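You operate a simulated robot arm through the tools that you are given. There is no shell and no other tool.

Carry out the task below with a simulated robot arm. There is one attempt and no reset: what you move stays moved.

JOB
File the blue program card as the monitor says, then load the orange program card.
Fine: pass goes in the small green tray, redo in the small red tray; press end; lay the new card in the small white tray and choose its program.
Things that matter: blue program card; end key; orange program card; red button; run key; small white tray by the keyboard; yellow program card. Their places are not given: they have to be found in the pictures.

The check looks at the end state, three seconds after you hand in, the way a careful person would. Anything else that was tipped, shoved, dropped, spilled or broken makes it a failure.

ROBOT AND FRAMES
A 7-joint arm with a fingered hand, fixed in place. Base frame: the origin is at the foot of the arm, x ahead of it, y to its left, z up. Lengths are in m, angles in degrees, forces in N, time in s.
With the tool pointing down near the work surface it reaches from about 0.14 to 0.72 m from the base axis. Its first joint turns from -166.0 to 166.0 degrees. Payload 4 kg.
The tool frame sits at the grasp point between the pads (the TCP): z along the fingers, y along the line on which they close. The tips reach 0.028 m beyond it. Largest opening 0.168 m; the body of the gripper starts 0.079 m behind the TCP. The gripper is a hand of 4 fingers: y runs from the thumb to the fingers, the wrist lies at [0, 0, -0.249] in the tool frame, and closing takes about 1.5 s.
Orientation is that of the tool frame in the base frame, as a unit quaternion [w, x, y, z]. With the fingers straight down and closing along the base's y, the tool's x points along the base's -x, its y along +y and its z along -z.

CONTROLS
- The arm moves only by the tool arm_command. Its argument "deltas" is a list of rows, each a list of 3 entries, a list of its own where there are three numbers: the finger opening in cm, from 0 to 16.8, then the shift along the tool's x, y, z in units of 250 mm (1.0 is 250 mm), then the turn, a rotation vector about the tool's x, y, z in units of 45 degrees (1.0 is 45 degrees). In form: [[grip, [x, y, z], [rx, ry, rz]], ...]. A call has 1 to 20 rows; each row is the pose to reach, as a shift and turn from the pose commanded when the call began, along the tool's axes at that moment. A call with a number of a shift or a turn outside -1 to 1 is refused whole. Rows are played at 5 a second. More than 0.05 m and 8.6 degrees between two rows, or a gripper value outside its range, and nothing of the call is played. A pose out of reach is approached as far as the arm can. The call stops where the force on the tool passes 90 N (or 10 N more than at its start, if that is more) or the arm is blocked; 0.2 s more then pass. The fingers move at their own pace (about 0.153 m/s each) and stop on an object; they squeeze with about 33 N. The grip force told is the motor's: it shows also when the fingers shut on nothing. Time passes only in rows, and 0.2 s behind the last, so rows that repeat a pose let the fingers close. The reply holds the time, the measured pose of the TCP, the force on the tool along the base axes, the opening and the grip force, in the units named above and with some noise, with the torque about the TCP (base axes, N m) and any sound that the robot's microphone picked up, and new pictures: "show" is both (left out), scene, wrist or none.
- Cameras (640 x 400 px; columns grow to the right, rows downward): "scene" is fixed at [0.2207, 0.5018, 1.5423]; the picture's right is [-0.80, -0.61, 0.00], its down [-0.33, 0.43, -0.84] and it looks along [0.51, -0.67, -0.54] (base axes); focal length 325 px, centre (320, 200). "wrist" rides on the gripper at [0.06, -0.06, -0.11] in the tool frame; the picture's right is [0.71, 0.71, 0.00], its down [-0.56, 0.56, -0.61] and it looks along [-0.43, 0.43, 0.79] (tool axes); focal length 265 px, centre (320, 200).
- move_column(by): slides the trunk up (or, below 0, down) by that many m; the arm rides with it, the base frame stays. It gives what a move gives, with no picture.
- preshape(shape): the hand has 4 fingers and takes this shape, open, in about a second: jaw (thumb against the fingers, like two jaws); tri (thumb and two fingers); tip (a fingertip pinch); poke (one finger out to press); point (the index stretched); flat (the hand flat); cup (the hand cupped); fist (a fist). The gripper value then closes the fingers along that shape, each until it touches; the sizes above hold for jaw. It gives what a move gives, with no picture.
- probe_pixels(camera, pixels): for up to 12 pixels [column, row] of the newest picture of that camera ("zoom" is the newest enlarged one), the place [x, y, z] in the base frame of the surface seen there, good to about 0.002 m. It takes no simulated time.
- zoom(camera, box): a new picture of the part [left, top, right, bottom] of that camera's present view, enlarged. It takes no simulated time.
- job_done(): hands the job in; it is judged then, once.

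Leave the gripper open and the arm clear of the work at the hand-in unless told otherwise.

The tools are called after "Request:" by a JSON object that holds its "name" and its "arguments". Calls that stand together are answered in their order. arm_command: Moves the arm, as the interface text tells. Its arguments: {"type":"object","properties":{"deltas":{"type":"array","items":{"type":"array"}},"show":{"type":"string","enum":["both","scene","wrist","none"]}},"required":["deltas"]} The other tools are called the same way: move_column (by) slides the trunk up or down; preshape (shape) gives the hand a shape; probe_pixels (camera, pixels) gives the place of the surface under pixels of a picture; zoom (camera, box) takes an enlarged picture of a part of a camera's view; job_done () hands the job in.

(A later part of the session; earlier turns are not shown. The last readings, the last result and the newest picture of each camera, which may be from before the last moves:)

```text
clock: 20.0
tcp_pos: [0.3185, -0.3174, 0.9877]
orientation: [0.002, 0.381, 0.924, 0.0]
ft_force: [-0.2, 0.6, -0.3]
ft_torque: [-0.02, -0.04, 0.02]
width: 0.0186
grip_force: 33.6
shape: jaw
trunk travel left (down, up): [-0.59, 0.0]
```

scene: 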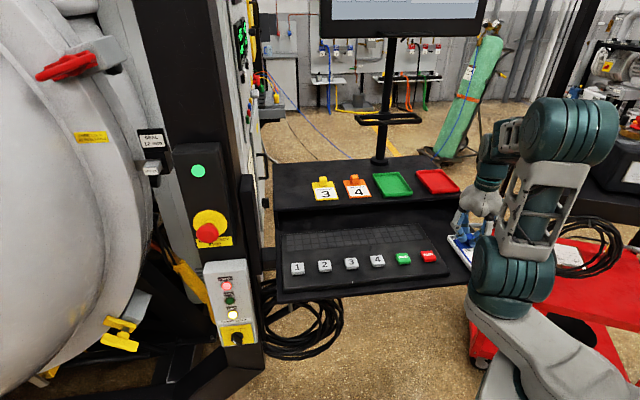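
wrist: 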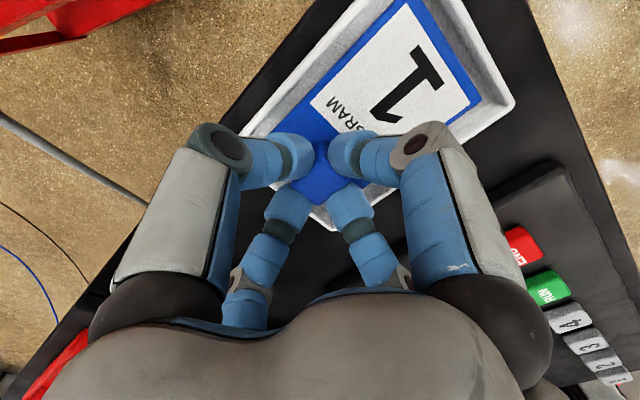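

The fingers hold the tab (opening 1.86 cm, 33.6 N). Lifting about 4 cm to check the hold.

Request:
{"name": "arm_command", "arguments": {"deltas": [[0.5, [0, 0, -0.04], [0, 0, 0]], [0.5, [0, 0, -0.08], [0, 0, 0]], [0.5, [0, 0, -0.12], [0, 0, 0]], [0.5, [0, 0, -0.16], [0, 0, 0]], [0.5, [0, 0, -0.16], [0, 0, 0]]]}}

```text
clock: 21.2
tcp_pos: [0.317, -0.3177, 1.028]
orientation: [0.001, 0.382, 0.924, 0.0]
ft_force: [-0.1, -0.4, -0.6]
ft_torque: [0.01, -0.02, 0.0]
width: 0.0187
grip_force: 33.0
shape: jaw
trunk travel left (down, up): [-0.59, 0.0]
```

scene: 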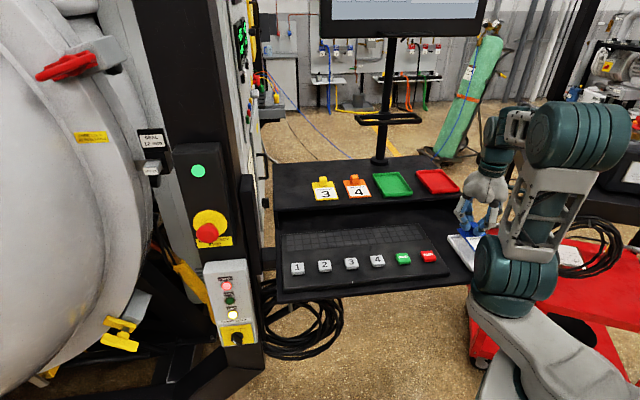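
wrist: 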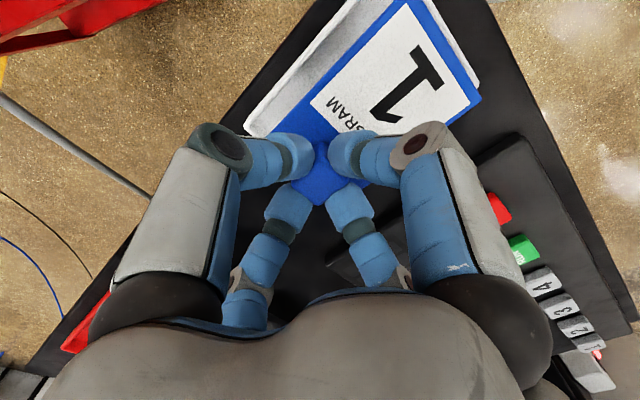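

The card came up level, with its attitude unchanged in the wrist view. I'll raise it to z≈1.13 and move it toward the red tray, part of the way first.

Request:
{"name": "arm_command", "arguments": {"deltas": [[0.5, [0, 0, -0.12], [0, 0, 0]], [0.5, [0, 0, -0.24], [0, 0, 0]], [0.5, [0, 0, -0.36], [0, 0, 0]], [0.5, [-0.06, 0.003, -0.408], [0, 0, 0]], [0.5, [-0.18, 0.006, -0.408], [0, 0, 0]], [0.5, [-0.3, 0.008, -0.408], [0, 0, 0]], [0.5, [-0.42, 0.01, -0.408], [0, 0, 0]], [0.5, [-0.54, 0.012, -0.408], [0, 0, 0]], [0.5, [-0.64, 0.014, -0.408], [0, 0, 0]], [0.5, [-0.64, 0.014, -0.408], [0, 0, 0]]]}}

```text
clock: 23.4
tcp_pos: [0.4336, -0.4277, 1.1303]
orientation: [0.001, 0.38, 0.925, 0.0]
ft_force: [0.3, 0.5, 0.6]
ft_torque: [0.02, 0.0, 0.01]
width: 0.0188
grip_force: 32.6
shape: jaw
trunk travel left (down, up): [-0.59, 0.0]
```

scene: 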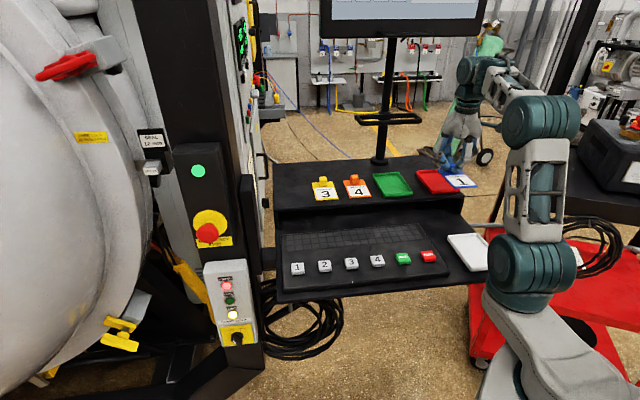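
wrist: 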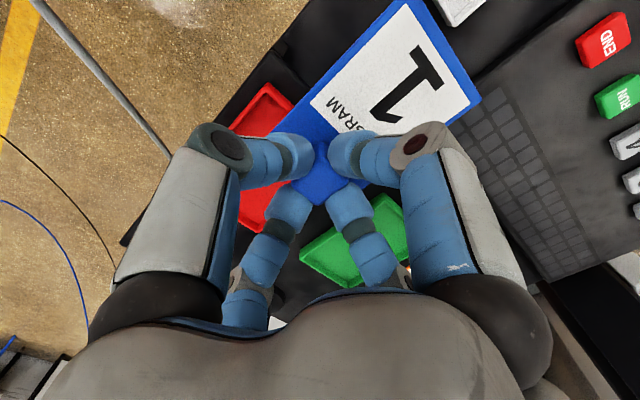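

The card is level and clear at u=0.609. Continuing to u=0.714, v=0.003 above the red tray, while dropping gently to z≈1.10.

Request:
{"name": "arm_command", "arguments": {"deltas": [[0.5, [-0.08, -0.001, 0.0], [0, 0, 0]], [0.5, [-0.16, -0.002, 0.02], [0, 0, 0]], [0.5, [-0.24, -0.003, 0.05], [0, 0, 0]], [0.5, [-0.32, -0.004, 0.08], [0, 0, 0]], [0.5, [-0.38, -0.005, 0.1], [0, 0, 0]], [0.5, [-0.42, -0.005, 0.12], [0, 0, 0]], [0.5, [-0.42, -0.005, 0.12], [0, 0, 0]]]}}

```text
clock: 25.0
tcp_pos: [0.5019, -0.4956, 1.1003]
orientation: [0.001, 0.382, 0.924, 0.001]
ft_force: [0.6, 0.1, -0.9]
ft_torque: [-0.02, 0.0, 0.0]
width: 0.0186
grip_force: 33.0
shape: jaw
out of reach, approached as far as the arm can: row 5, 6, 7
trunk travel left (down, up): [-0.59, 0.0]
```

scene: 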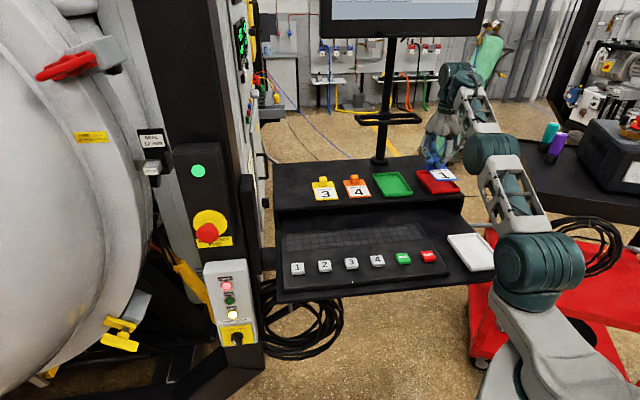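
wrist: 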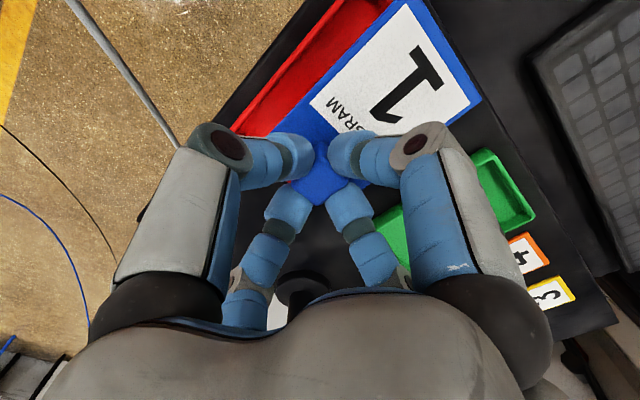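

The vertical reach limit at this height is u≈0.705, but it grows lower down. I'll lower to z≈1.075, keeping the card bottom above the rim at 1.025, while pushing toward u=0.714, then check the pose before going in.

Request:
{"name": "arm_command", "arguments": {"deltas": [[0.5, [-0.01, -0.002, 0.03], [0, 0, 0]], [0.5, [-0.02, -0.004, 0.06], [0, 0, 0]], [0.5, [-0.03, -0.006, 0.09], [0, 0, 0]], [0.5, [-0.036, -0.006, 0.1], [0, 0, 0]], [0.5, [-0.036, -0.006, 0.1], [0, 0, 0]]]}}

```text
clock: 26.2
tcp_pos: [0.5082, -0.5023, 1.0754]
orientation: [0.001, 0.382, 0.924, 0.001]
ft_force: [0.1, 0.6, 0.3]
ft_torque: [0.02, 0.0, 0.01]
width: 0.0184
grip_force: 33.2
shape: jaw
trunk travel left (down, up): [-0.59, 0.0]
```

scene: 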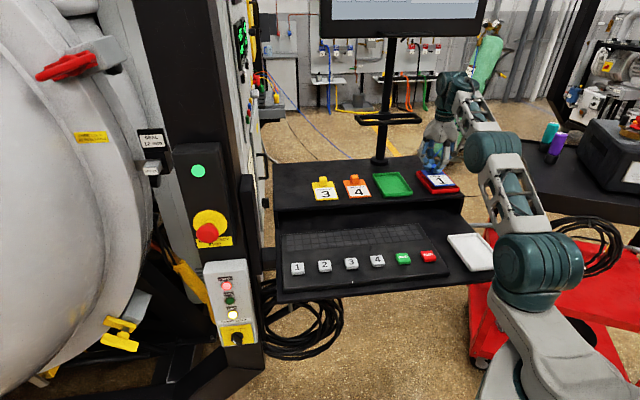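
wrist: 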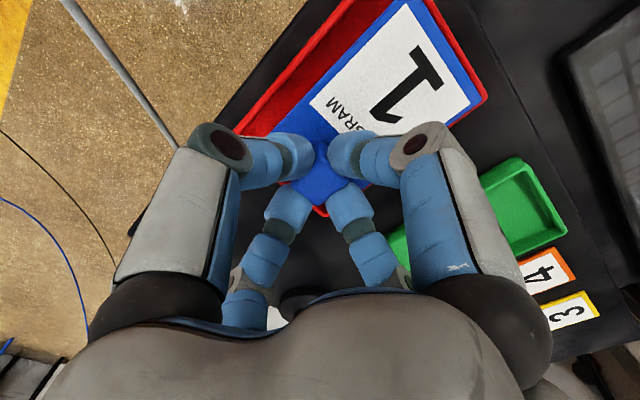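

It reached u=0.7145, v=0.004, with no contact. I'll zoom the scene on the tray to check the alignment.

Request:
{"name": "zoom", "arguments": {"camera": "scene", "box": [390, 150, 480, 206]}}

```text
7.11 times, centred on (435, 178) of scene
```

zoom: 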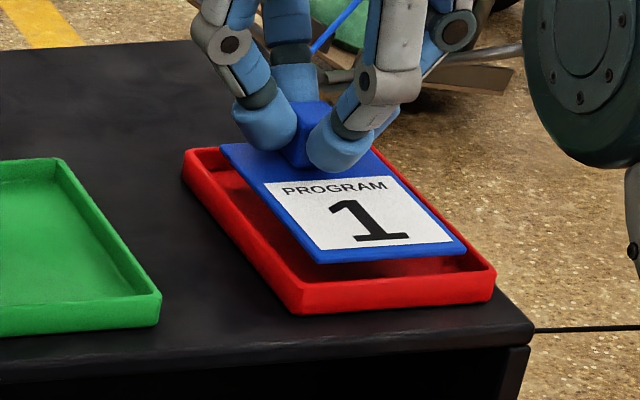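

Request:
{"name": "probe_pixels", "arguments": {"camera": "zoom", "pixels": [[226, 147], [318, 258], [460, 250], [375, 155], [360, 245], [240, 160]]}}

```text
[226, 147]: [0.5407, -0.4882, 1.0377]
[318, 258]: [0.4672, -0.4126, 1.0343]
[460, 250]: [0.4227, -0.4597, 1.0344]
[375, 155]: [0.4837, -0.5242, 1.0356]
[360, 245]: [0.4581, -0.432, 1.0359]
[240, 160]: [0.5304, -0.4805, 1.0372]
```

The card's front edge is at u≈0.6235, only about 3 mm behind the front wall of the tray. I'll shift 5 mm further back and about 1.5 mm to the right before going in.

Request:
{"name": "arm_command", "arguments": {"deltas": [[0.5, [-0.01, -0.003, 0.003], [0, 0, 0]], [0.5, [-0.02, -0.006, 0.006], [0, 0, 0]], [0.5, [-0.02, -0.006, 0.006], [0, 0, 0]]], "show": "wrist"}}

```text
clock: 27.0
tcp_pos: [0.5076, -0.505, 1.0738]
orientation: [0.001, 0.382, 0.924, 0.001]
ft_force: [0.2, 0.6, 0.1]
ft_torque: [-0.05, -0.01, 0.01]
width: 0.0188
grip_force: 33.2
shape: jaw
trunk travel left (down, up): [-0.59, 0.0]
```

wrist: 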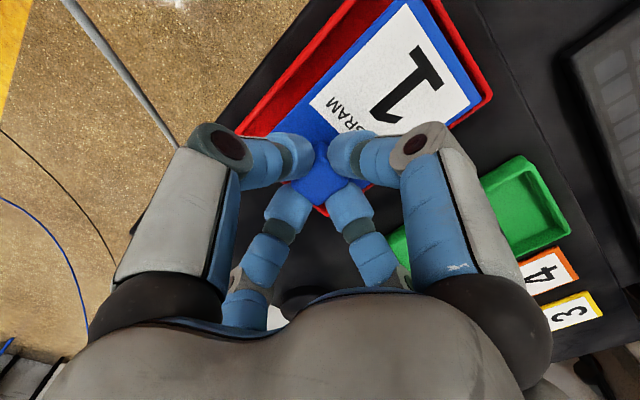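

Request:
{"name": "zoom", "arguments": {"camera": "scene", "box": [390, 150, 480, 206]}}

Request:
{"name": "probe_pixels", "arguments": {"camera": "zoom", "pixels": [[226, 147], [318, 255], [455, 247], [350, 250], [400, 248], [300, 240], [420, 205], [260, 190], [303, 288], [492, 271], [400, 287], [240, 235]]}}

```text
7.11 times, centred on (435, 178) of scene
```

zoom: 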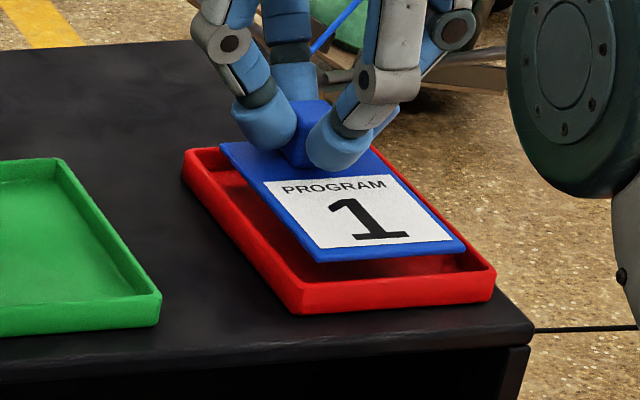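

```text
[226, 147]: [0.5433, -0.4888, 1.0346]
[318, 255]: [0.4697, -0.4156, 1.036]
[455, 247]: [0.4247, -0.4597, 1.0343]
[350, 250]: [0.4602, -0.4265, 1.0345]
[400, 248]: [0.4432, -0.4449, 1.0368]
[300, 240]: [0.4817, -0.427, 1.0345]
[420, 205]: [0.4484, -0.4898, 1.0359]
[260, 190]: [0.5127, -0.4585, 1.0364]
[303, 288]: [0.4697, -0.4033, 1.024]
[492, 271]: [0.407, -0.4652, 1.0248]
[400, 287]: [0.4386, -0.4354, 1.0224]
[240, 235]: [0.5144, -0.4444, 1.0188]
```

The card's front edge is about 4.5 mm inside the front wall, and the left side about 6 mm inside. I'll lower a little while nudging 5 mm further back and 3 mm right.

Request:
{"name": "arm_command", "arguments": {"deltas": [[0.5, [-0.01, -0.004, 0.004], [0, 0, 0]], [0.5, [-0.02, -0.008, 0.008], [0, 0, 0]], [0.5, [-0.024, -0.012, 0.016], [0, 0, 0]], [0.5, [-0.024, -0.012, 0.024], [0, 0, 0]], [0.5, [-0.024, -0.012, 0.024], [0, 0, 0]]], "show": "scene"}}

Request:
{"name": "zoom", "arguments": {"camera": "scene", "box": [390, 150, 480, 206]}}

Request:
{"name": "probe_pixels", "arguments": {"camera": "zoom", "pixels": [[226, 147], [318, 255], [455, 247], [350, 250], [400, 248], [300, 240], [420, 205], [260, 190]]}}

```text
clock: 28.2
tcp_pos: [0.5067, -0.5085, 1.0656]
orientation: [0.001, 0.382, 0.924, 0.001]
ft_force: [0.9, -0.4, 0.2]
ft_torque: [0.01, 0.03, -0.02]
width: 0.0183
grip_force: 33.1
shape: jaw
out of reach, approached as far as the arm can: row 1, 2, 3, 4, 5
trunk travel left (down, up): [-0.59, 0.0]
```

scene: 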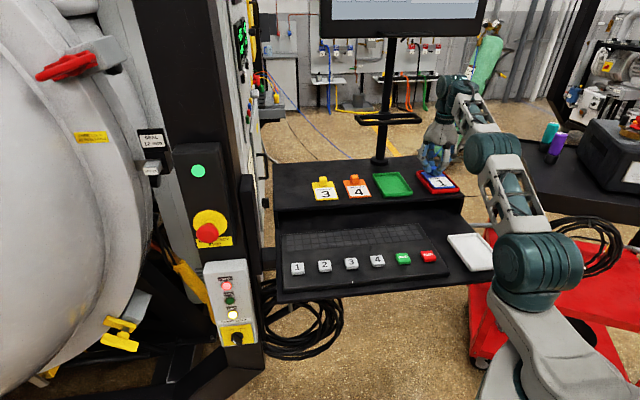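

```text
7.11 times, centred on (435, 178) of scene
```

zoom: 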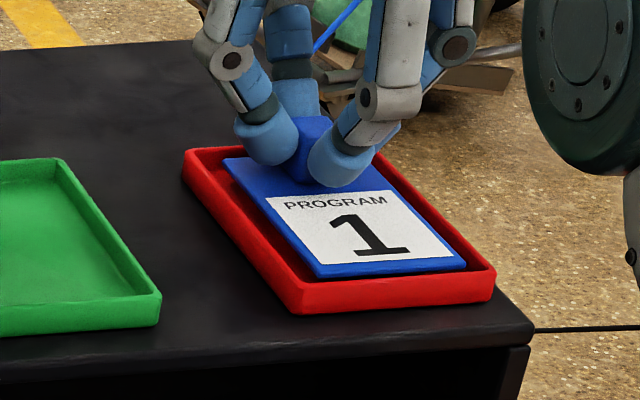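

```text
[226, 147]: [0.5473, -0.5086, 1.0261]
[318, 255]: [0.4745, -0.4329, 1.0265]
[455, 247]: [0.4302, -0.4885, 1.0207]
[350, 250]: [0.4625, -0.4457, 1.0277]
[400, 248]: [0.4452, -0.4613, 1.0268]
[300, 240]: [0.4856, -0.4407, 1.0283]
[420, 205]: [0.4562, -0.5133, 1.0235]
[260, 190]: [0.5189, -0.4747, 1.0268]
```

The card is inside the walls now, with its top at 1.027 and about 6–7 mm to go. I'll lower it gently and watch the force.

Request:
{"name": "arm_command", "arguments": {"deltas": [[0.5, [0, 0, 0.008], [0, 0, 0]], [0.5, [0, 0, 0.016], [0, 0, 0]], [0.5, [0, 0, 0.024], [0, 0, 0]], [0.5, [0, 0, 0.028], [0, 0, 0]]], "show": "scene"}}

Request:
{"name": "zoom", "arguments": {"camera": "scene", "box": [390, 150, 480, 206]}}

```text
clock: 29.2
tcp_pos: [0.5087, -0.5086, 1.0572]
orientation: [0.002, 0.381, 0.925, 0.0]
ft_force: [0.1, -0.9, 0.2]
ft_torque: [0.01, 0.05, -0.01]
width: 0.0183
grip_force: 32.8
shape: jaw
trunk travel left (down, up): [-0.59, 0.0]
```

scene: 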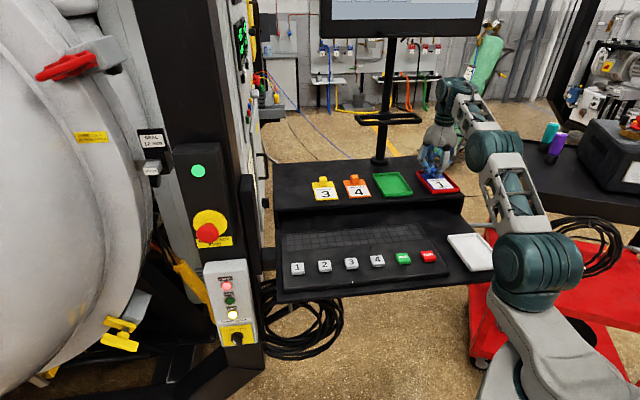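

```text
7.11 times, centred on (435, 178) of scene
```

zoom: 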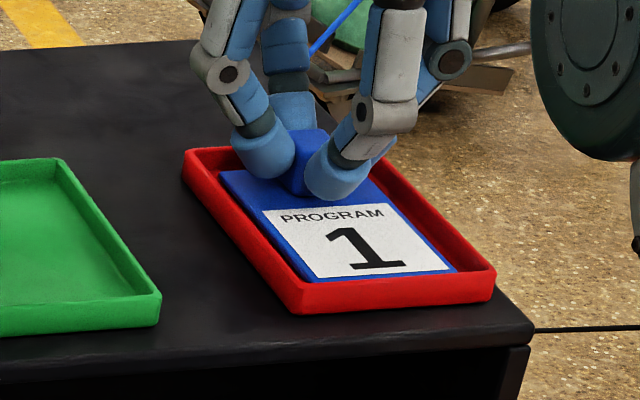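

Request:
{"name": "probe_pixels", "arguments": {"camera": "zoom", "pixels": [[240, 190], [310, 268], [440, 262], [380, 255], [270, 220], [410, 225], [240, 160], [450, 265]]}}

```text
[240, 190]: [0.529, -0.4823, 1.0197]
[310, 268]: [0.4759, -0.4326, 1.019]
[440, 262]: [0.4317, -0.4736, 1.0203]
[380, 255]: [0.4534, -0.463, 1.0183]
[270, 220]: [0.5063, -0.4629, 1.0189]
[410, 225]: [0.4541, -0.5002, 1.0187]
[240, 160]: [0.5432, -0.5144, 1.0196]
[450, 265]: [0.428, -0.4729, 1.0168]
```

The card's top is at 1.019 with the floor at 1.0147, so it is resting on the tray floor. I'll open the fingers to 4.5 cm, then lift straight up.

Request:
{"name": "arm_command", "arguments": {"deltas": [[3, [0, 0, 0], [0, 0, 0]], [4.5, [0, 0, 0], [0, 0, 0]], [4.5, [0, 0, 0], [0, 0, 0]], [4.5, [0, 0, -0.02], [0, 0, 0]], [4.5, [0, 0, -0.06], [0, 0, 0]], [4.5, [0, 0, -0.12], [0, 0, 0]], [4.5, [0.04, 0, -0.18], [0, 0, 0]], [4.5, [0.12, 0, -0.22], [0, 0, 0]], [4.5, [0.24, 0, -0.24], [0, 0, 0]]]}}

Request:
{"name": "zoom", "arguments": {"camera": "scene", "box": [390, 150, 480, 206]}}

```text
clock: 31.2
tcp_pos: [0.4638, -0.4638, 1.1195]
orientation: [0.002, 0.381, 0.925, -0.001]
ft_force: [-0.2, -0.1, -0.8]
ft_torque: [-0.02, -0.04, -0.01]
width: 0.0451
grip_force: 0.0
shape: jaw
out of reach, approached as far as the arm can: row 6, 7
trunk travel left (down, up): [-0.59, 0.0]
```

scene: 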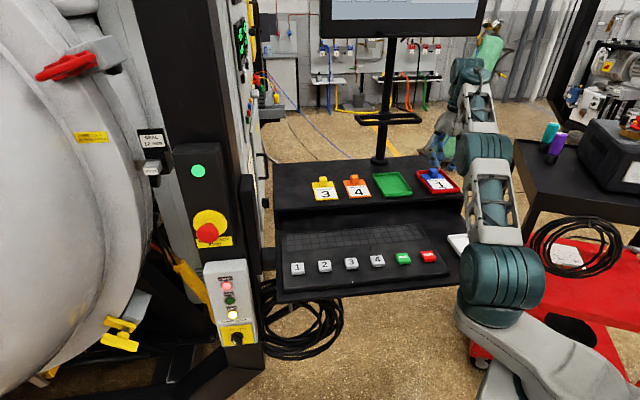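
wrist: 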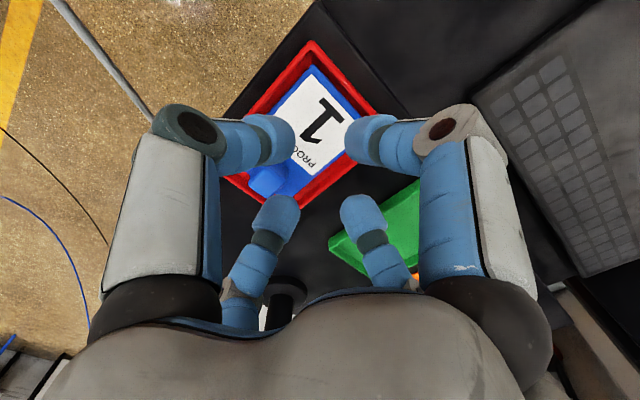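

```text
7.11 times, centred on (435, 178) of scene
```

zoom: 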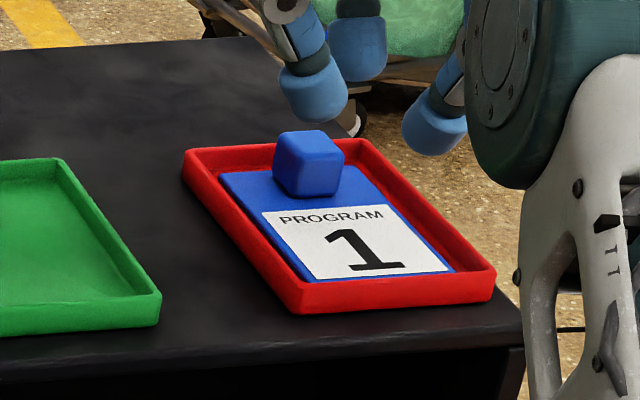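

The blue card lies flat in the red tray. Next comes the END key at base (0.379, -0.177), top z≈0.972. I'll move the hand back over that area at z≈1.15, then change to the "poke" shape.

Request:
{"name": "arm_command", "arguments": {"deltas": [[4.5, [0.1, 0.04, -0.08], [0, 0, 0]], [4.5, [0.22, 0.11, -0.12], [0, 0, 0]], [4.5, [0.35, 0.19, -0.12], [0, 0, 0]], [4.5, [0.48, 0.27, -0.12], [0, 0, 0]], [4.5, [0.61, 0.35, -0.12], [0, 0, 0]], [4.5, [0.74, 0.43, -0.12], [0, 0, 0]], [4.5, [0.87, 0.5, -0.12], [0, 0, 0]], [4.5, [0.98, 0.572, -0.12], [0, 0, 0]], [4.5, [0.98, 0.572, -0.12], [0, 0, 0]]], "show": "none"}}

Request:
{"name": "preshape", "arguments": {"shape": "poke"}}

Request:
{"name": "arm_command", "arguments": {"deltas": [[0, [0, 0, 0], [0, 0, 0]], [0, [0, 0, 0], [0, 0, 0]], [0, [0, 0, 0], [0, 0, 0]], [0, [0, 0, 0], [0, 0, 0]], [0, [0, 0, 0], [0, 0, 0]], [0, [0, 0, 0], [0, 0, 0]], [0, [0, 0, 0], [0, 0, 0]]]}}

```text
clock: 33.2
tcp_pos: [0.3909, -0.1929, 1.149]
orientation: [0.001, 0.382, 0.924, 0.0]
ft_force: [1.1, 0.7, 0.1]
ft_torque: [-0.02, 0.03, -0.03]
width: 0.0449
grip_force: 0.0
shape: jaw
trunk travel left (down, up): [-0.59, 0.0]
```

```text
clock: 34.1
tcp_pos: [0.3905, -0.1918, 1.1478]
orientation: [0.001, 0.381, 0.925, 0.0]
ft_force: [0.3, -0.3, 0.7]
ft_torque: [0.02, -0.01, 0.0]
width: 0.0001
grip_force: 0.2
shape: poke
trunk travel left (down, up): [-0.59, 0.0]
```

```text
clock: 35.7
tcp_pos: [0.3909, -0.192, 1.1472]
orientation: [0.0, 0.382, 0.924, 0.0]
ft_force: [-0.3, -0.1, -0.2]
ft_torque: [-0.01, -0.01, -0.03]
width: 0.0001
grip_force: 32.8
shape: jaw
trunk travel left (down, up): [-0.59, 0.0]
```

scene: 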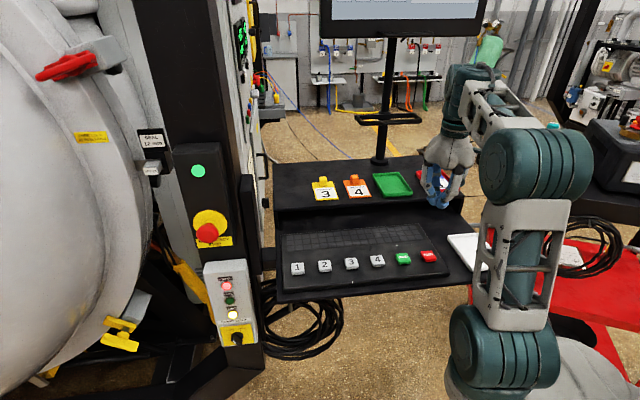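
wrist: 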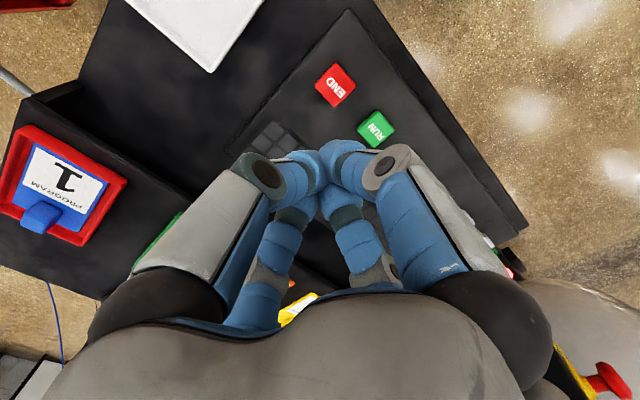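

In this state the four fingertips are closed together into one small cluster, which will serve to press a 2.8 cm key. I'll measure the END key (wrist picture at (335, 85)) precisely, along with the cluster tip.

Request:
{"name": "zoom", "arguments": {"camera": "wrist", "box": [280, 50, 420, 170]}}

```text
3.33 times, centred on (350, 110) of wrist
```

zoom: 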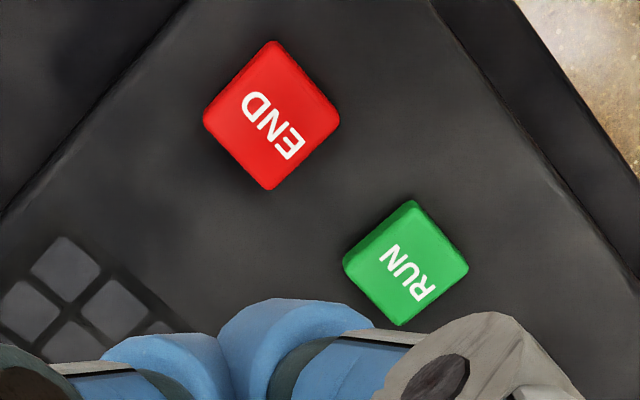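

Request:
{"name": "probe_pixels", "arguments": {"camera": "zoom", "pixels": [[270, 118], [272, 55], [330, 120], [270, 178], [212, 118], [405, 265], [250, 90], [300, 150], [200, 345], [290, 320], [150, 60], [320, 220]]}}

Request:
{"name": "zoom", "arguments": {"camera": "scene", "box": [390, 150, 490, 212]}}

```text
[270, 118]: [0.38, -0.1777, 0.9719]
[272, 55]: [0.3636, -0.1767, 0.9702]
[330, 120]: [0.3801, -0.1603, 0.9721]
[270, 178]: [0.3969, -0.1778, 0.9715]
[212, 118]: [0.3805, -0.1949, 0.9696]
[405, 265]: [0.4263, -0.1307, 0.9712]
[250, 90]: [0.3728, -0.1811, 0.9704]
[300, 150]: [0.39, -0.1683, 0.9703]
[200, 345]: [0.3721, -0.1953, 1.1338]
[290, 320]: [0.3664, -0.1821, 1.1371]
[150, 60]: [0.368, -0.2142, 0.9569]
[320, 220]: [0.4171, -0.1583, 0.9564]
```

```text
6.40 times, centred on (440, 181) of scene
```

zoom: 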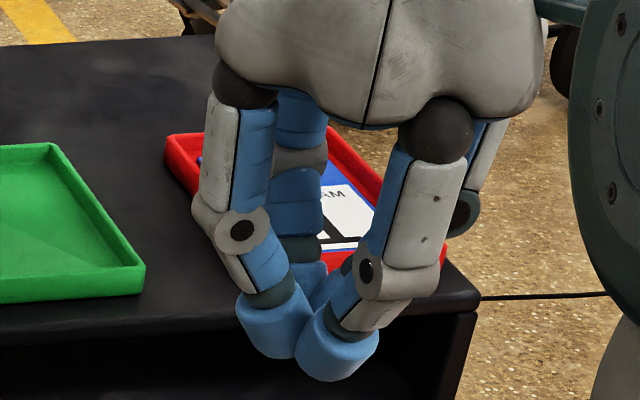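

END's centre is (0.380, -0.1775, 0.972). The closed cluster works, but a single finger would be cleaner. Commanding grip 0 seems to have curled the poking finger, so I'll retry "poke" and hold it with the gripper value at open.

Request:
{"name": "preshape", "arguments": {"shape": "poke"}}

Request:
{"name": "arm_command", "arguments": {"deltas": [[16.8, [0, 0, 0], [0, 0, 0]], [16.8, [0, 0, 0], [0, 0, 0]], [16.8, [0, 0, 0], [0, 0, 0]]]}}

Request:
{"name": "zoom", "arguments": {"camera": "scene", "box": [390, 120, 510, 220]}}

```text
clock: 36.6
tcp_pos: [0.3905, -0.1925, 1.1473]
orientation: [0.001, 0.382, 0.924, -0.001]
ft_force: [0.0, 0.4, 0.2]
ft_torque: [-0.01, -0.01, -0.01]
width: 0.0
grip_force: 0.0
shape: poke
trunk travel left (down, up): [-0.59, 0.0]
```

```text
clock: 37.4
tcp_pos: [0.3917, -0.1926, 1.1485]
orientation: [0.001, 0.382, 0.924, 0.0]
ft_force: [0.9, -0.3, 1.9]
ft_torque: [0.0, -0.04, -0.01]
width: 0.0
grip_force: 0.1
shape: poke
trunk travel left (down, up): [-0.59, 0.0]
```

scene: 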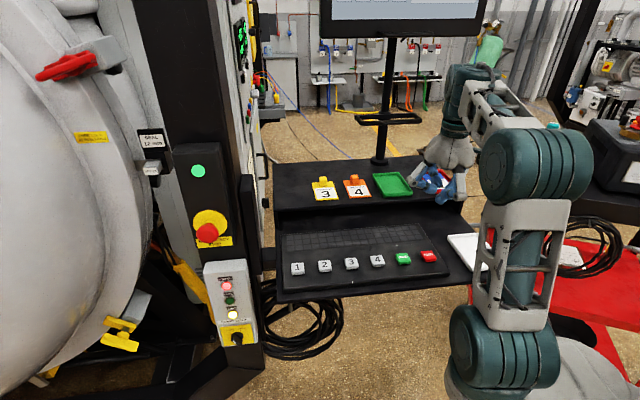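
wrist: 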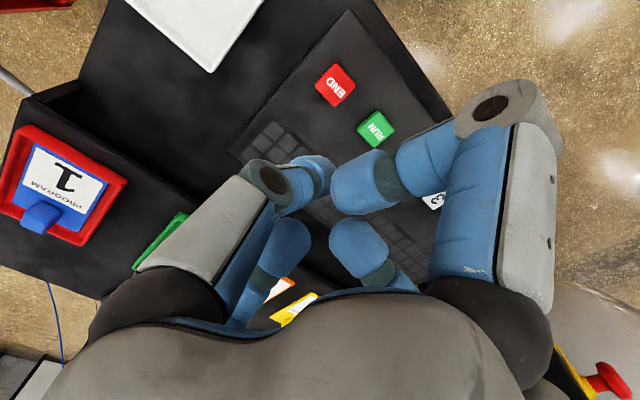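

```text
4.00 times, centred on (450, 170) of scene
```

zoom: 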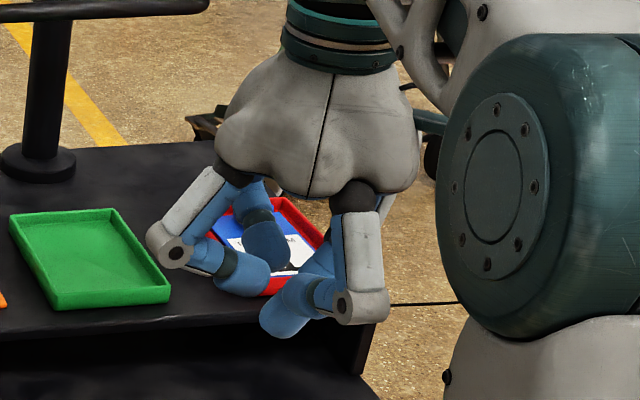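

Request:
{"name": "probe_pixels", "arguments": {"camera": "wrist", "pixels": [[322, 172], [310, 185], [318, 160], [345, 190], [370, 185], [350, 240], [285, 240], [270, 180], [500, 130], [300, 205]]}}

Request:
{"name": "zoom", "arguments": {"camera": "wrist", "box": [230, 130, 430, 280]}}

```text
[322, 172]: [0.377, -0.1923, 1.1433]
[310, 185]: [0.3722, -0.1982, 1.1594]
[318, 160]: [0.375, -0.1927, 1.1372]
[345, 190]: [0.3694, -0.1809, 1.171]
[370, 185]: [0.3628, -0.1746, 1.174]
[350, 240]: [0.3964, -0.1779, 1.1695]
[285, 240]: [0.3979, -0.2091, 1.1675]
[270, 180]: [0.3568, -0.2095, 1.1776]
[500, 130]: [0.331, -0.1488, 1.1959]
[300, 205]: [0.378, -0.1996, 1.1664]
```

```text
2.67 times, centred on (330, 205) of wrist
```

zoom: 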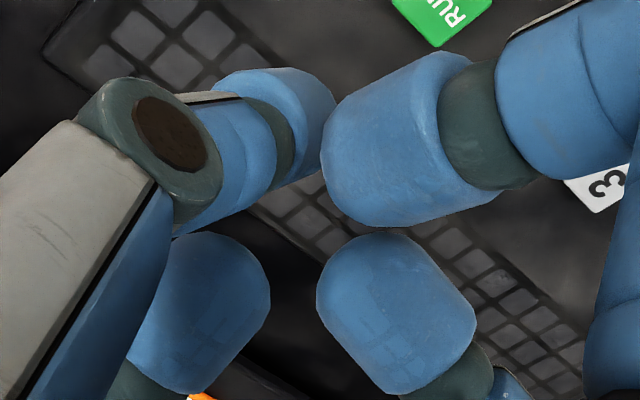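

In "poke" the thumb stays out as the lowest point (near the TCP axis, tip about 2.8 cm below it), and the other fingers are curled 3 cm higher. I'll put the thumb tip over END and come down to TCP z≈1.012, about 1 cm above contact.

Request:
{"name": "arm_command", "arguments": {"deltas": [[16.8, [0.02, 0.012, 0.09], [0, 0, 0]], [16.8, [0.045, 0.025, 0.18], [0, 0, 0]], [16.8, [0.064, 0.037, 0.28], [0, 0, 0]], [16.8, [0.064, 0.037, 0.38], [0, 0, 0]], [16.8, [0.064, 0.037, 0.47], [0, 0, 0]], [16.8, [0.064, 0.037, 0.544], [0, 0, 0]], [16.8, [0.064, 0.037, 0.544], [0, 0, 0]]]}}

Request:
{"name": "zoom", "arguments": {"camera": "scene", "box": [380, 200, 480, 270]}}

Request:
{"name": "zoom", "arguments": {"camera": "wrist", "box": [230, 90, 430, 230]}}

```text
clock: 39.0
tcp_pos: [0.388, -0.1749, 1.012]
orientation: [0.001, 0.38, 0.925, 0.0]
ft_force: [0.0, -0.1, 0.1]
ft_torque: [0.02, -0.03, -0.01]
width: 0.0
grip_force: 0.1
shape: poke
trunk travel left (down, up): [-0.59, 0.0]
```

scene: 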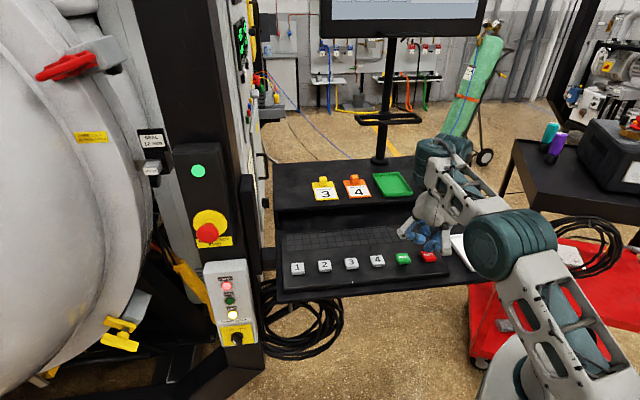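
wrist: 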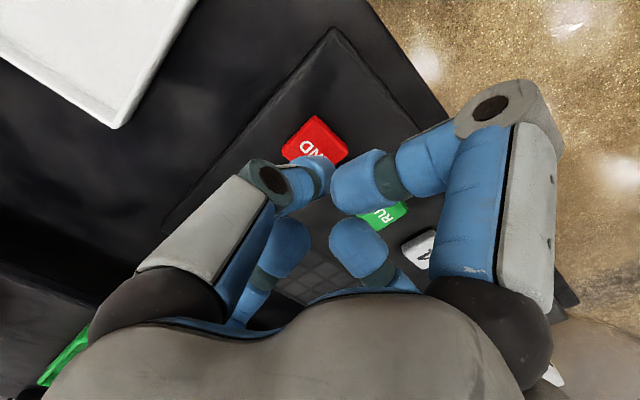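

```text
5.71 times, centred on (430, 235) of scene
```

zoom: 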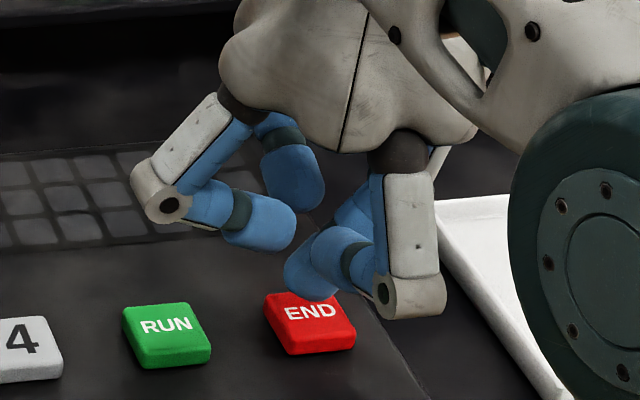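

```text
2.86 times, centred on (330, 160) of wrist
```

zoom: 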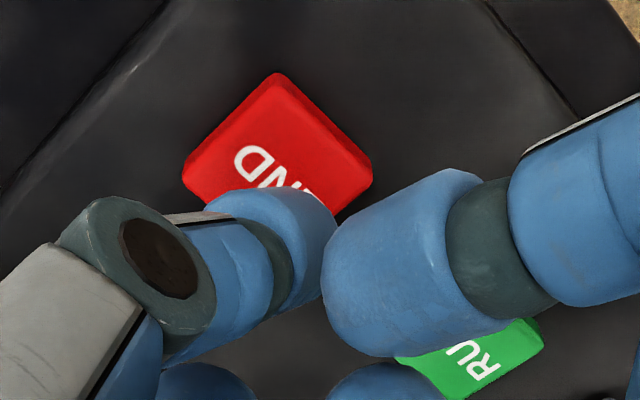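

The thumb tip is right above END and should land near its centre (scene zoom (312, 325)). Pressing down in 1–2 mm steps now, watching the force and any sound.

Request:
{"name": "arm_command", "arguments": {"deltas": [[16.8, [0, 0, 0.012], [0, 0, 0]], [16.8, [0, 0, 0.024], [0, 0, 0]], [16.8, [0, 0, 0.036], [0, 0, 0]], [16.8, [0, 0, 0.044], [0, 0, 0]], [16.8, [0, 0, 0.052], [0, 0, 0]]], "show": "scene"}}

Request:
{"name": "zoom", "arguments": {"camera": "scene", "box": [380, 200, 480, 270]}}

```text
clock: 40.2
tcp_pos: [0.3861, -0.1747, 0.9984]
orientation: [0.001, 0.383, 0.924, 0.0]
ft_force: [-0.3, -0.1, 1.9]
ft_torque: [-0.02, 0.0, -0.01]
width: 0.0
grip_force: 0.0
shape: poke
trunk travel left (down, up): [-0.59, 0.0]
```

scene: 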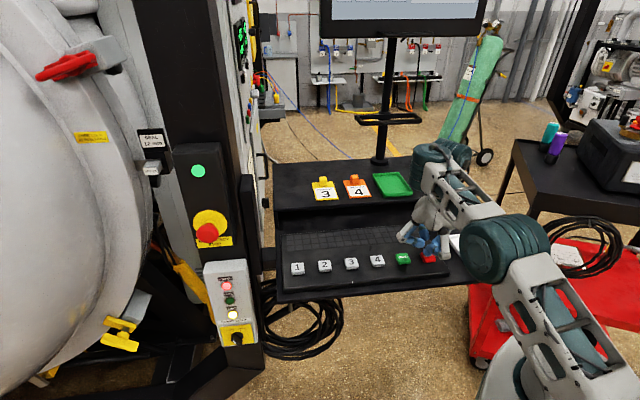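

```text
5.71 times, centred on (430, 235) of scene
```

zoom: 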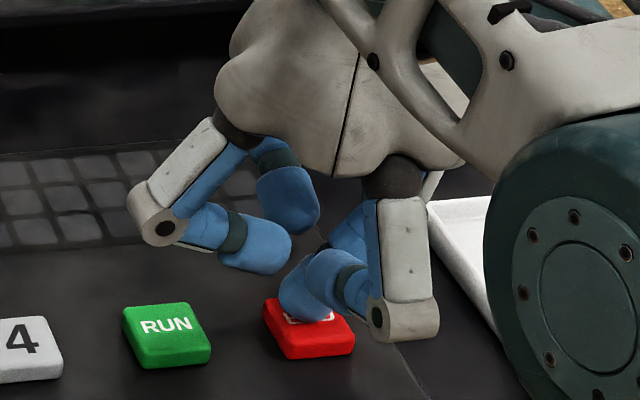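

There is contact now (about 2 N) and the tip is on the key. Pressing further, 1 mm at a time, by up to 4 mm.

Request:
{"name": "arm_command", "arguments": {"deltas": [[16.8, [0, 0, 0.004], [0, 0, 0]], [16.8, [0, 0, 0.008], [0, 0, 0]], [16.8, [0, 0, 0.012], [0, 0, 0]], [16.8, [0, 0, 0.016], [0, 0, 0]]], "show": "scene"}}

Request:
{"name": "zoom", "arguments": {"camera": "scene", "box": [200, 0, 600, 2]}}

```text
clock: 41.2
tcp_pos: [0.3878, -0.1736, 0.9956]
orientation: [0.002, 0.383, 0.924, -0.001]
ft_force: [1.2, -0.5, 9.7]
ft_torque: [-0.01, -0.06, -0.01]
width: 0.0
grip_force: 0.1
shape: poke
trunk travel left (down, up): [-0.59, 0.0]
heard: click
```

scene: 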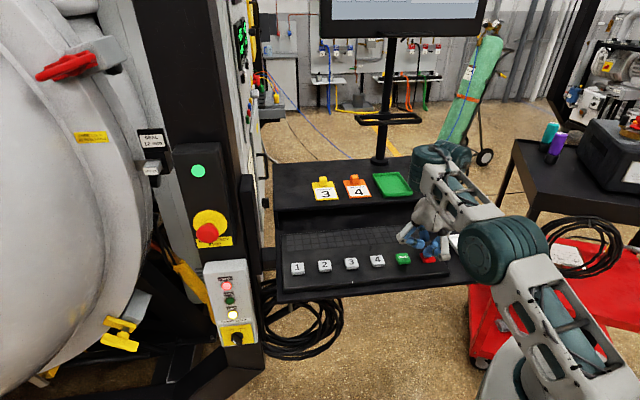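

```text
1.60 times, centred on (400, 1) of scene
```

zoom: 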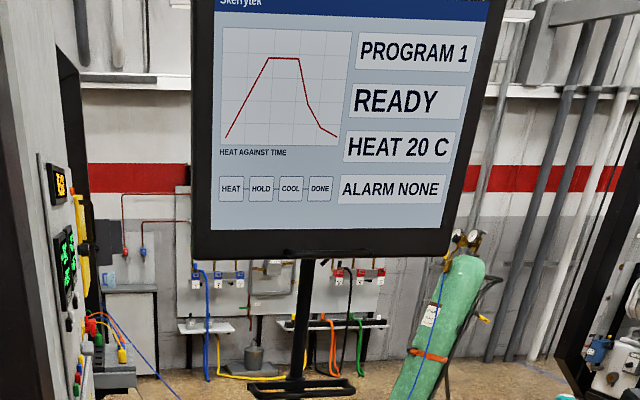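

A click was heard and the monitor changed to "READY". I'll lift off to z≈1.15 and set the "tip" shape for the orange card, then measure the splayed fingers for clearance.

Request:
{"name": "arm_command", "arguments": {"deltas": [[16.8, [0, 0, -0.03], [0, 0, 0]], [16.8, [0, 0, -0.15], [0, 0, 0]], [16.8, [0, 0, -0.3], [0, 0, 0]], [16.8, [0, 0, -0.45], [0, 0, 0]], [16.8, [0, 0, -0.6], [0, 0, 0]], [16.8, [0, 0, -0.6], [0, 0, 0]]], "show": "none"}}

Request:
{"name": "preshape", "arguments": {"shape": "tip"}}

Request:
{"name": "arm_command", "arguments": {"deltas": [[5, [0, 0, 0], [0, 0, 0]], [5, [0, 0, 0], [0, 0, 0]], [5, [0, 0, 0], [0, 0, 0]], [5, [0, 0, 0], [0, 0, 0]], [5, [0, 0, 0], [0, 0, 0]]]}}

Request:
{"name": "zoom", "arguments": {"camera": "scene", "box": [370, 100, 520, 220]}}

```text
clock: 42.6
tcp_pos: [0.3875, -0.1733, 1.1446]
orientation: [0.0, 0.381, 0.924, 0.0]
ft_force: [0.1, 0.6, 0.0]
ft_torque: [-0.02, -0.03, -0.02]
width: 0.0
grip_force: 0.0
shape: poke
trunk travel left (down, up): [-0.59, 0.0]
```

```text
clock: 43.5
tcp_pos: [0.3876, -0.1746, 1.1445]
orientation: [0.0, 0.382, 0.924, 0.0]
ft_force: [-0.1, -0.4, -0.2]
ft_torque: [-0.02, -0.01, 0.02]
width: 0.1679
grip_force: 0.0
shape: tip
trunk travel left (down, up): [-0.59, 0.0]
```

```text
clock: 44.7
tcp_pos: [0.3853, -0.1737, 1.1438]
orientation: [0.001, 0.381, 0.925, 0.001]
ft_force: [0.5, 0.2, -0.5]
ft_torque: [0.0, 0.0, 0.01]
width: 0.0502
grip_force: 0.0
shape: tip
trunk travel left (down, up): [-0.59, 0.0]
```

scene: 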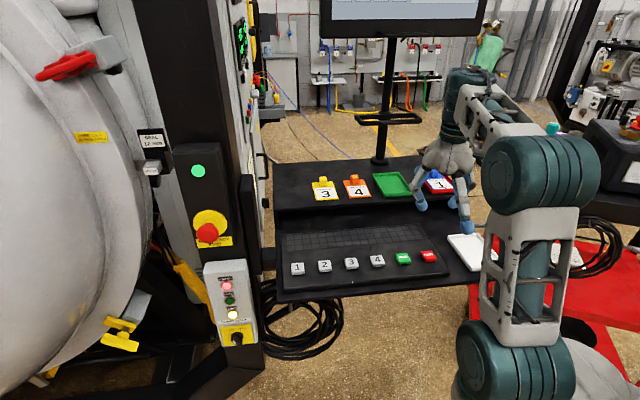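
wrist: 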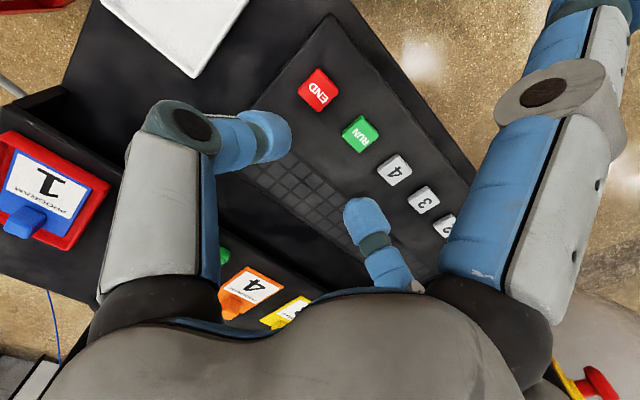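

```text
3.33 times, centred on (445, 160) of scene
```

zoom: 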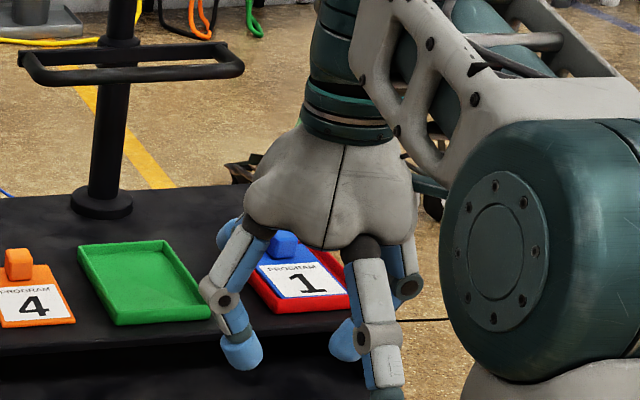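

Request:
{"name": "zoom", "arguments": {"camera": "scene", "box": [420, 165, 490, 240]}}

```text
5.33 times, centred on (455, 202) of scene
```

zoom: 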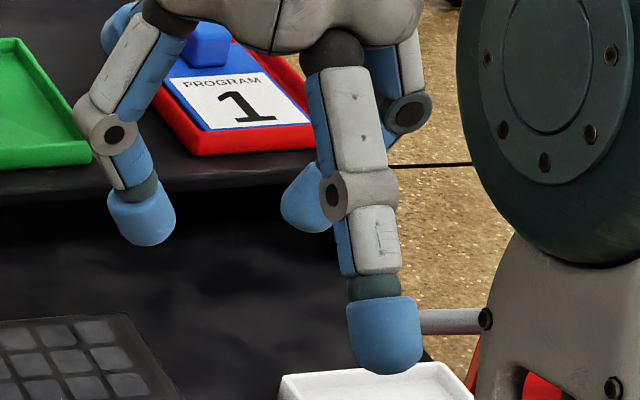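

Request:
{"name": "probe_pixels", "arguments": {"camera": "zoom", "pixels": [[385, 368], [385, 330], [375, 240], [345, 190], [145, 240], [145, 210], [305, 225], [105, 130], [120, 40], [340, 90]]}}

```text
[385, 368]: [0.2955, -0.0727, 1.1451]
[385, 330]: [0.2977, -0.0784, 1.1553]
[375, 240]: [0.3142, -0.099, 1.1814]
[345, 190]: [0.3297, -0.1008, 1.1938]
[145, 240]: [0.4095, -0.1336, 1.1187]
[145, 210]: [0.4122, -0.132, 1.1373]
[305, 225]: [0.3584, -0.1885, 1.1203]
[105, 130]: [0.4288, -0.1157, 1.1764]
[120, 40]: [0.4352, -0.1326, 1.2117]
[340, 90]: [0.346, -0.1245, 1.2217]
```

The splayed fingertips are ±13.5 cm out, with their bottoms level with the TCP. With a lean of about 14° they stay clear of the tray rims and the bar. Now I'll move toward the orange card (u=0.60, v=0.272, z≈1.13) while leaning 14° outward about the pinch axis.

Request:
{"name": "arm_command", "arguments": {"deltas": [[5, [-0.1, 0.06, 0.0], [0, -0.04, 0]], [5, [-0.2, 0.12, 0.0], [0, -0.08, 0]], [5, [-0.3, 0.18, 0.01], [0, -0.12, 0]], [5, [-0.4, 0.24, 0.02], [0, -0.16, 0]], [5, [-0.51, 0.305, 0.03], [0, -0.2, 0]], [5, [-0.61, 0.365, 0.04], [0, -0.24, 0]], [5, [-0.71, 0.43, 0.05], [0, -0.28, 0]], [5, [-0.819, 0.49, 0.056], [0, -0.311, 0]], [5, [-0.819, 0.49, 0.056], [0, -0.311, 0]]]}}

```text
clock: 46.7
tcp_pos: [0.6189, -0.2322, 1.1302]
orientation: [0.115, 0.379, 0.917, -0.046]
ft_force: [0.2, -0.3, -0.2]
ft_torque: [-0.02, 0.02, 0.0]
width: 0.0504
grip_force: 0.1
shape: tip
trunk travel left (down, up): [-0.59, 0.0]
```

scene: 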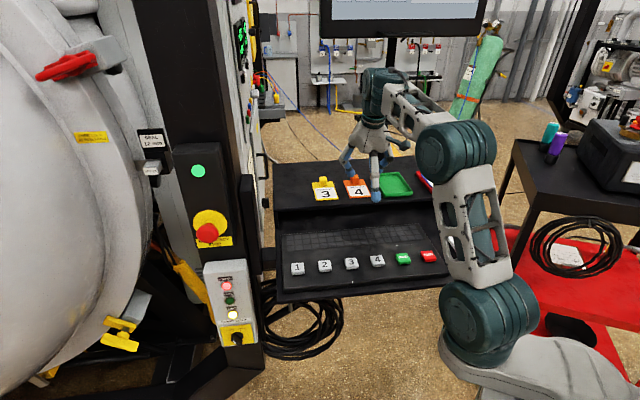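
wrist: 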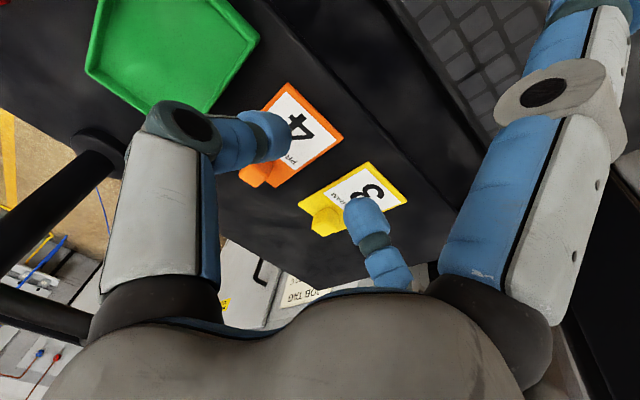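

The lean is 14.2° in the right direction. I'll zoom in on the orange card at about (285, 140) in the wrist picture and measure its tab.

Request:
{"name": "zoom", "arguments": {"camera": "wrist", "box": [220, 80, 350, 200]}}

Request:
{"name": "zoom", "arguments": {"camera": "scene", "box": [310, 140, 420, 210]}}

```text
3.33 times, centred on (285, 140) of wrist
```

zoom: 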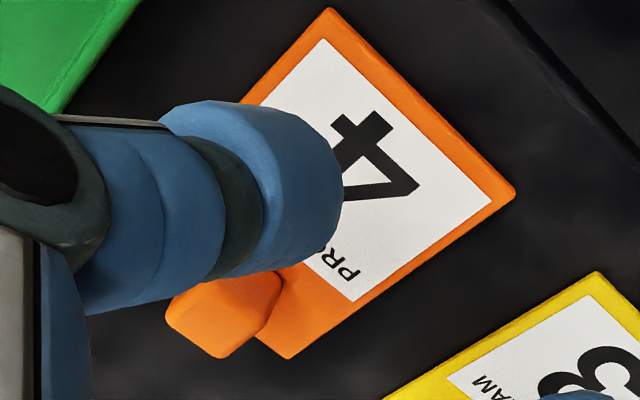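

```text
5.71 times, centred on (365, 175) of scene
```

zoom: 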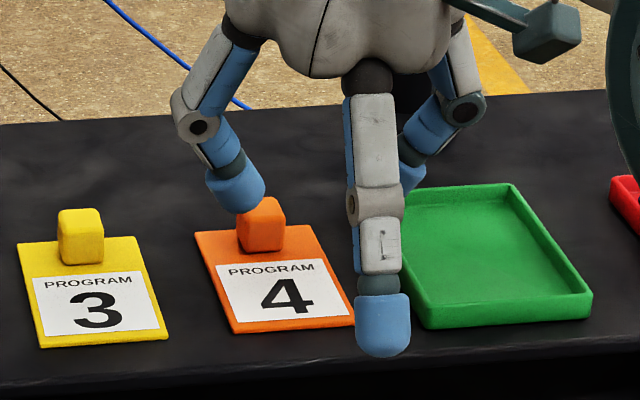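

Request:
{"name": "probe_pixels", "arguments": {"camera": "zoom", "pixels": [[240, 240], [282, 242], [262, 240], [275, 203], [200, 237], [312, 230], [350, 322], [238, 328], [383, 352], [383, 320], [262, 215], [400, 372]]}}

Request:
{"name": "zoom", "arguments": {"camera": "wrist", "box": [220, 80, 350, 200]}}

Request:
{"name": "probe_pixels", "arguments": {"camera": "zoom", "pixels": [[225, 315], [220, 352], [278, 285], [172, 305], [260, 335], [290, 350], [510, 190], [332, 15], [205, 285], [240, 340], [250, 315], [195, 335]]}}

```text
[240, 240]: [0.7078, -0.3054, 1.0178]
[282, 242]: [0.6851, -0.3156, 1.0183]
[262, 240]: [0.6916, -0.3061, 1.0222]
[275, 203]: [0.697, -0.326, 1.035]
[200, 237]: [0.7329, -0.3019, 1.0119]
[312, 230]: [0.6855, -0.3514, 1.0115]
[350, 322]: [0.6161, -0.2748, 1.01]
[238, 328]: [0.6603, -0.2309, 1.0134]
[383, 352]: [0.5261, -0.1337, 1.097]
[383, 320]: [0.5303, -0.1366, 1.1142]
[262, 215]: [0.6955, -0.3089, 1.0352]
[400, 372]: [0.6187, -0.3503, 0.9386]
```

```text
3.33 times, centred on (285, 140) of wrist
```

zoom: 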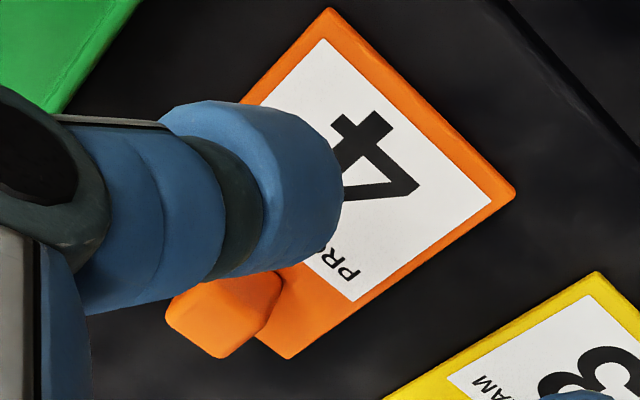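

```text
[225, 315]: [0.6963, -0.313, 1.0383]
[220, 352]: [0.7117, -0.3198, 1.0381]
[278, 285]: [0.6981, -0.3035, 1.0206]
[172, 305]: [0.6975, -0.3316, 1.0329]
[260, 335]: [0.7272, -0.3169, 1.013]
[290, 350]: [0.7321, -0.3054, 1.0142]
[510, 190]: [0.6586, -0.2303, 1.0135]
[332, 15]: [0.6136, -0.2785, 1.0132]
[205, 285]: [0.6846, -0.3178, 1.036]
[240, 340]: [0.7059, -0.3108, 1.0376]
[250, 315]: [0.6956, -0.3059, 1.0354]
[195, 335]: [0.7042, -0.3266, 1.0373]
```

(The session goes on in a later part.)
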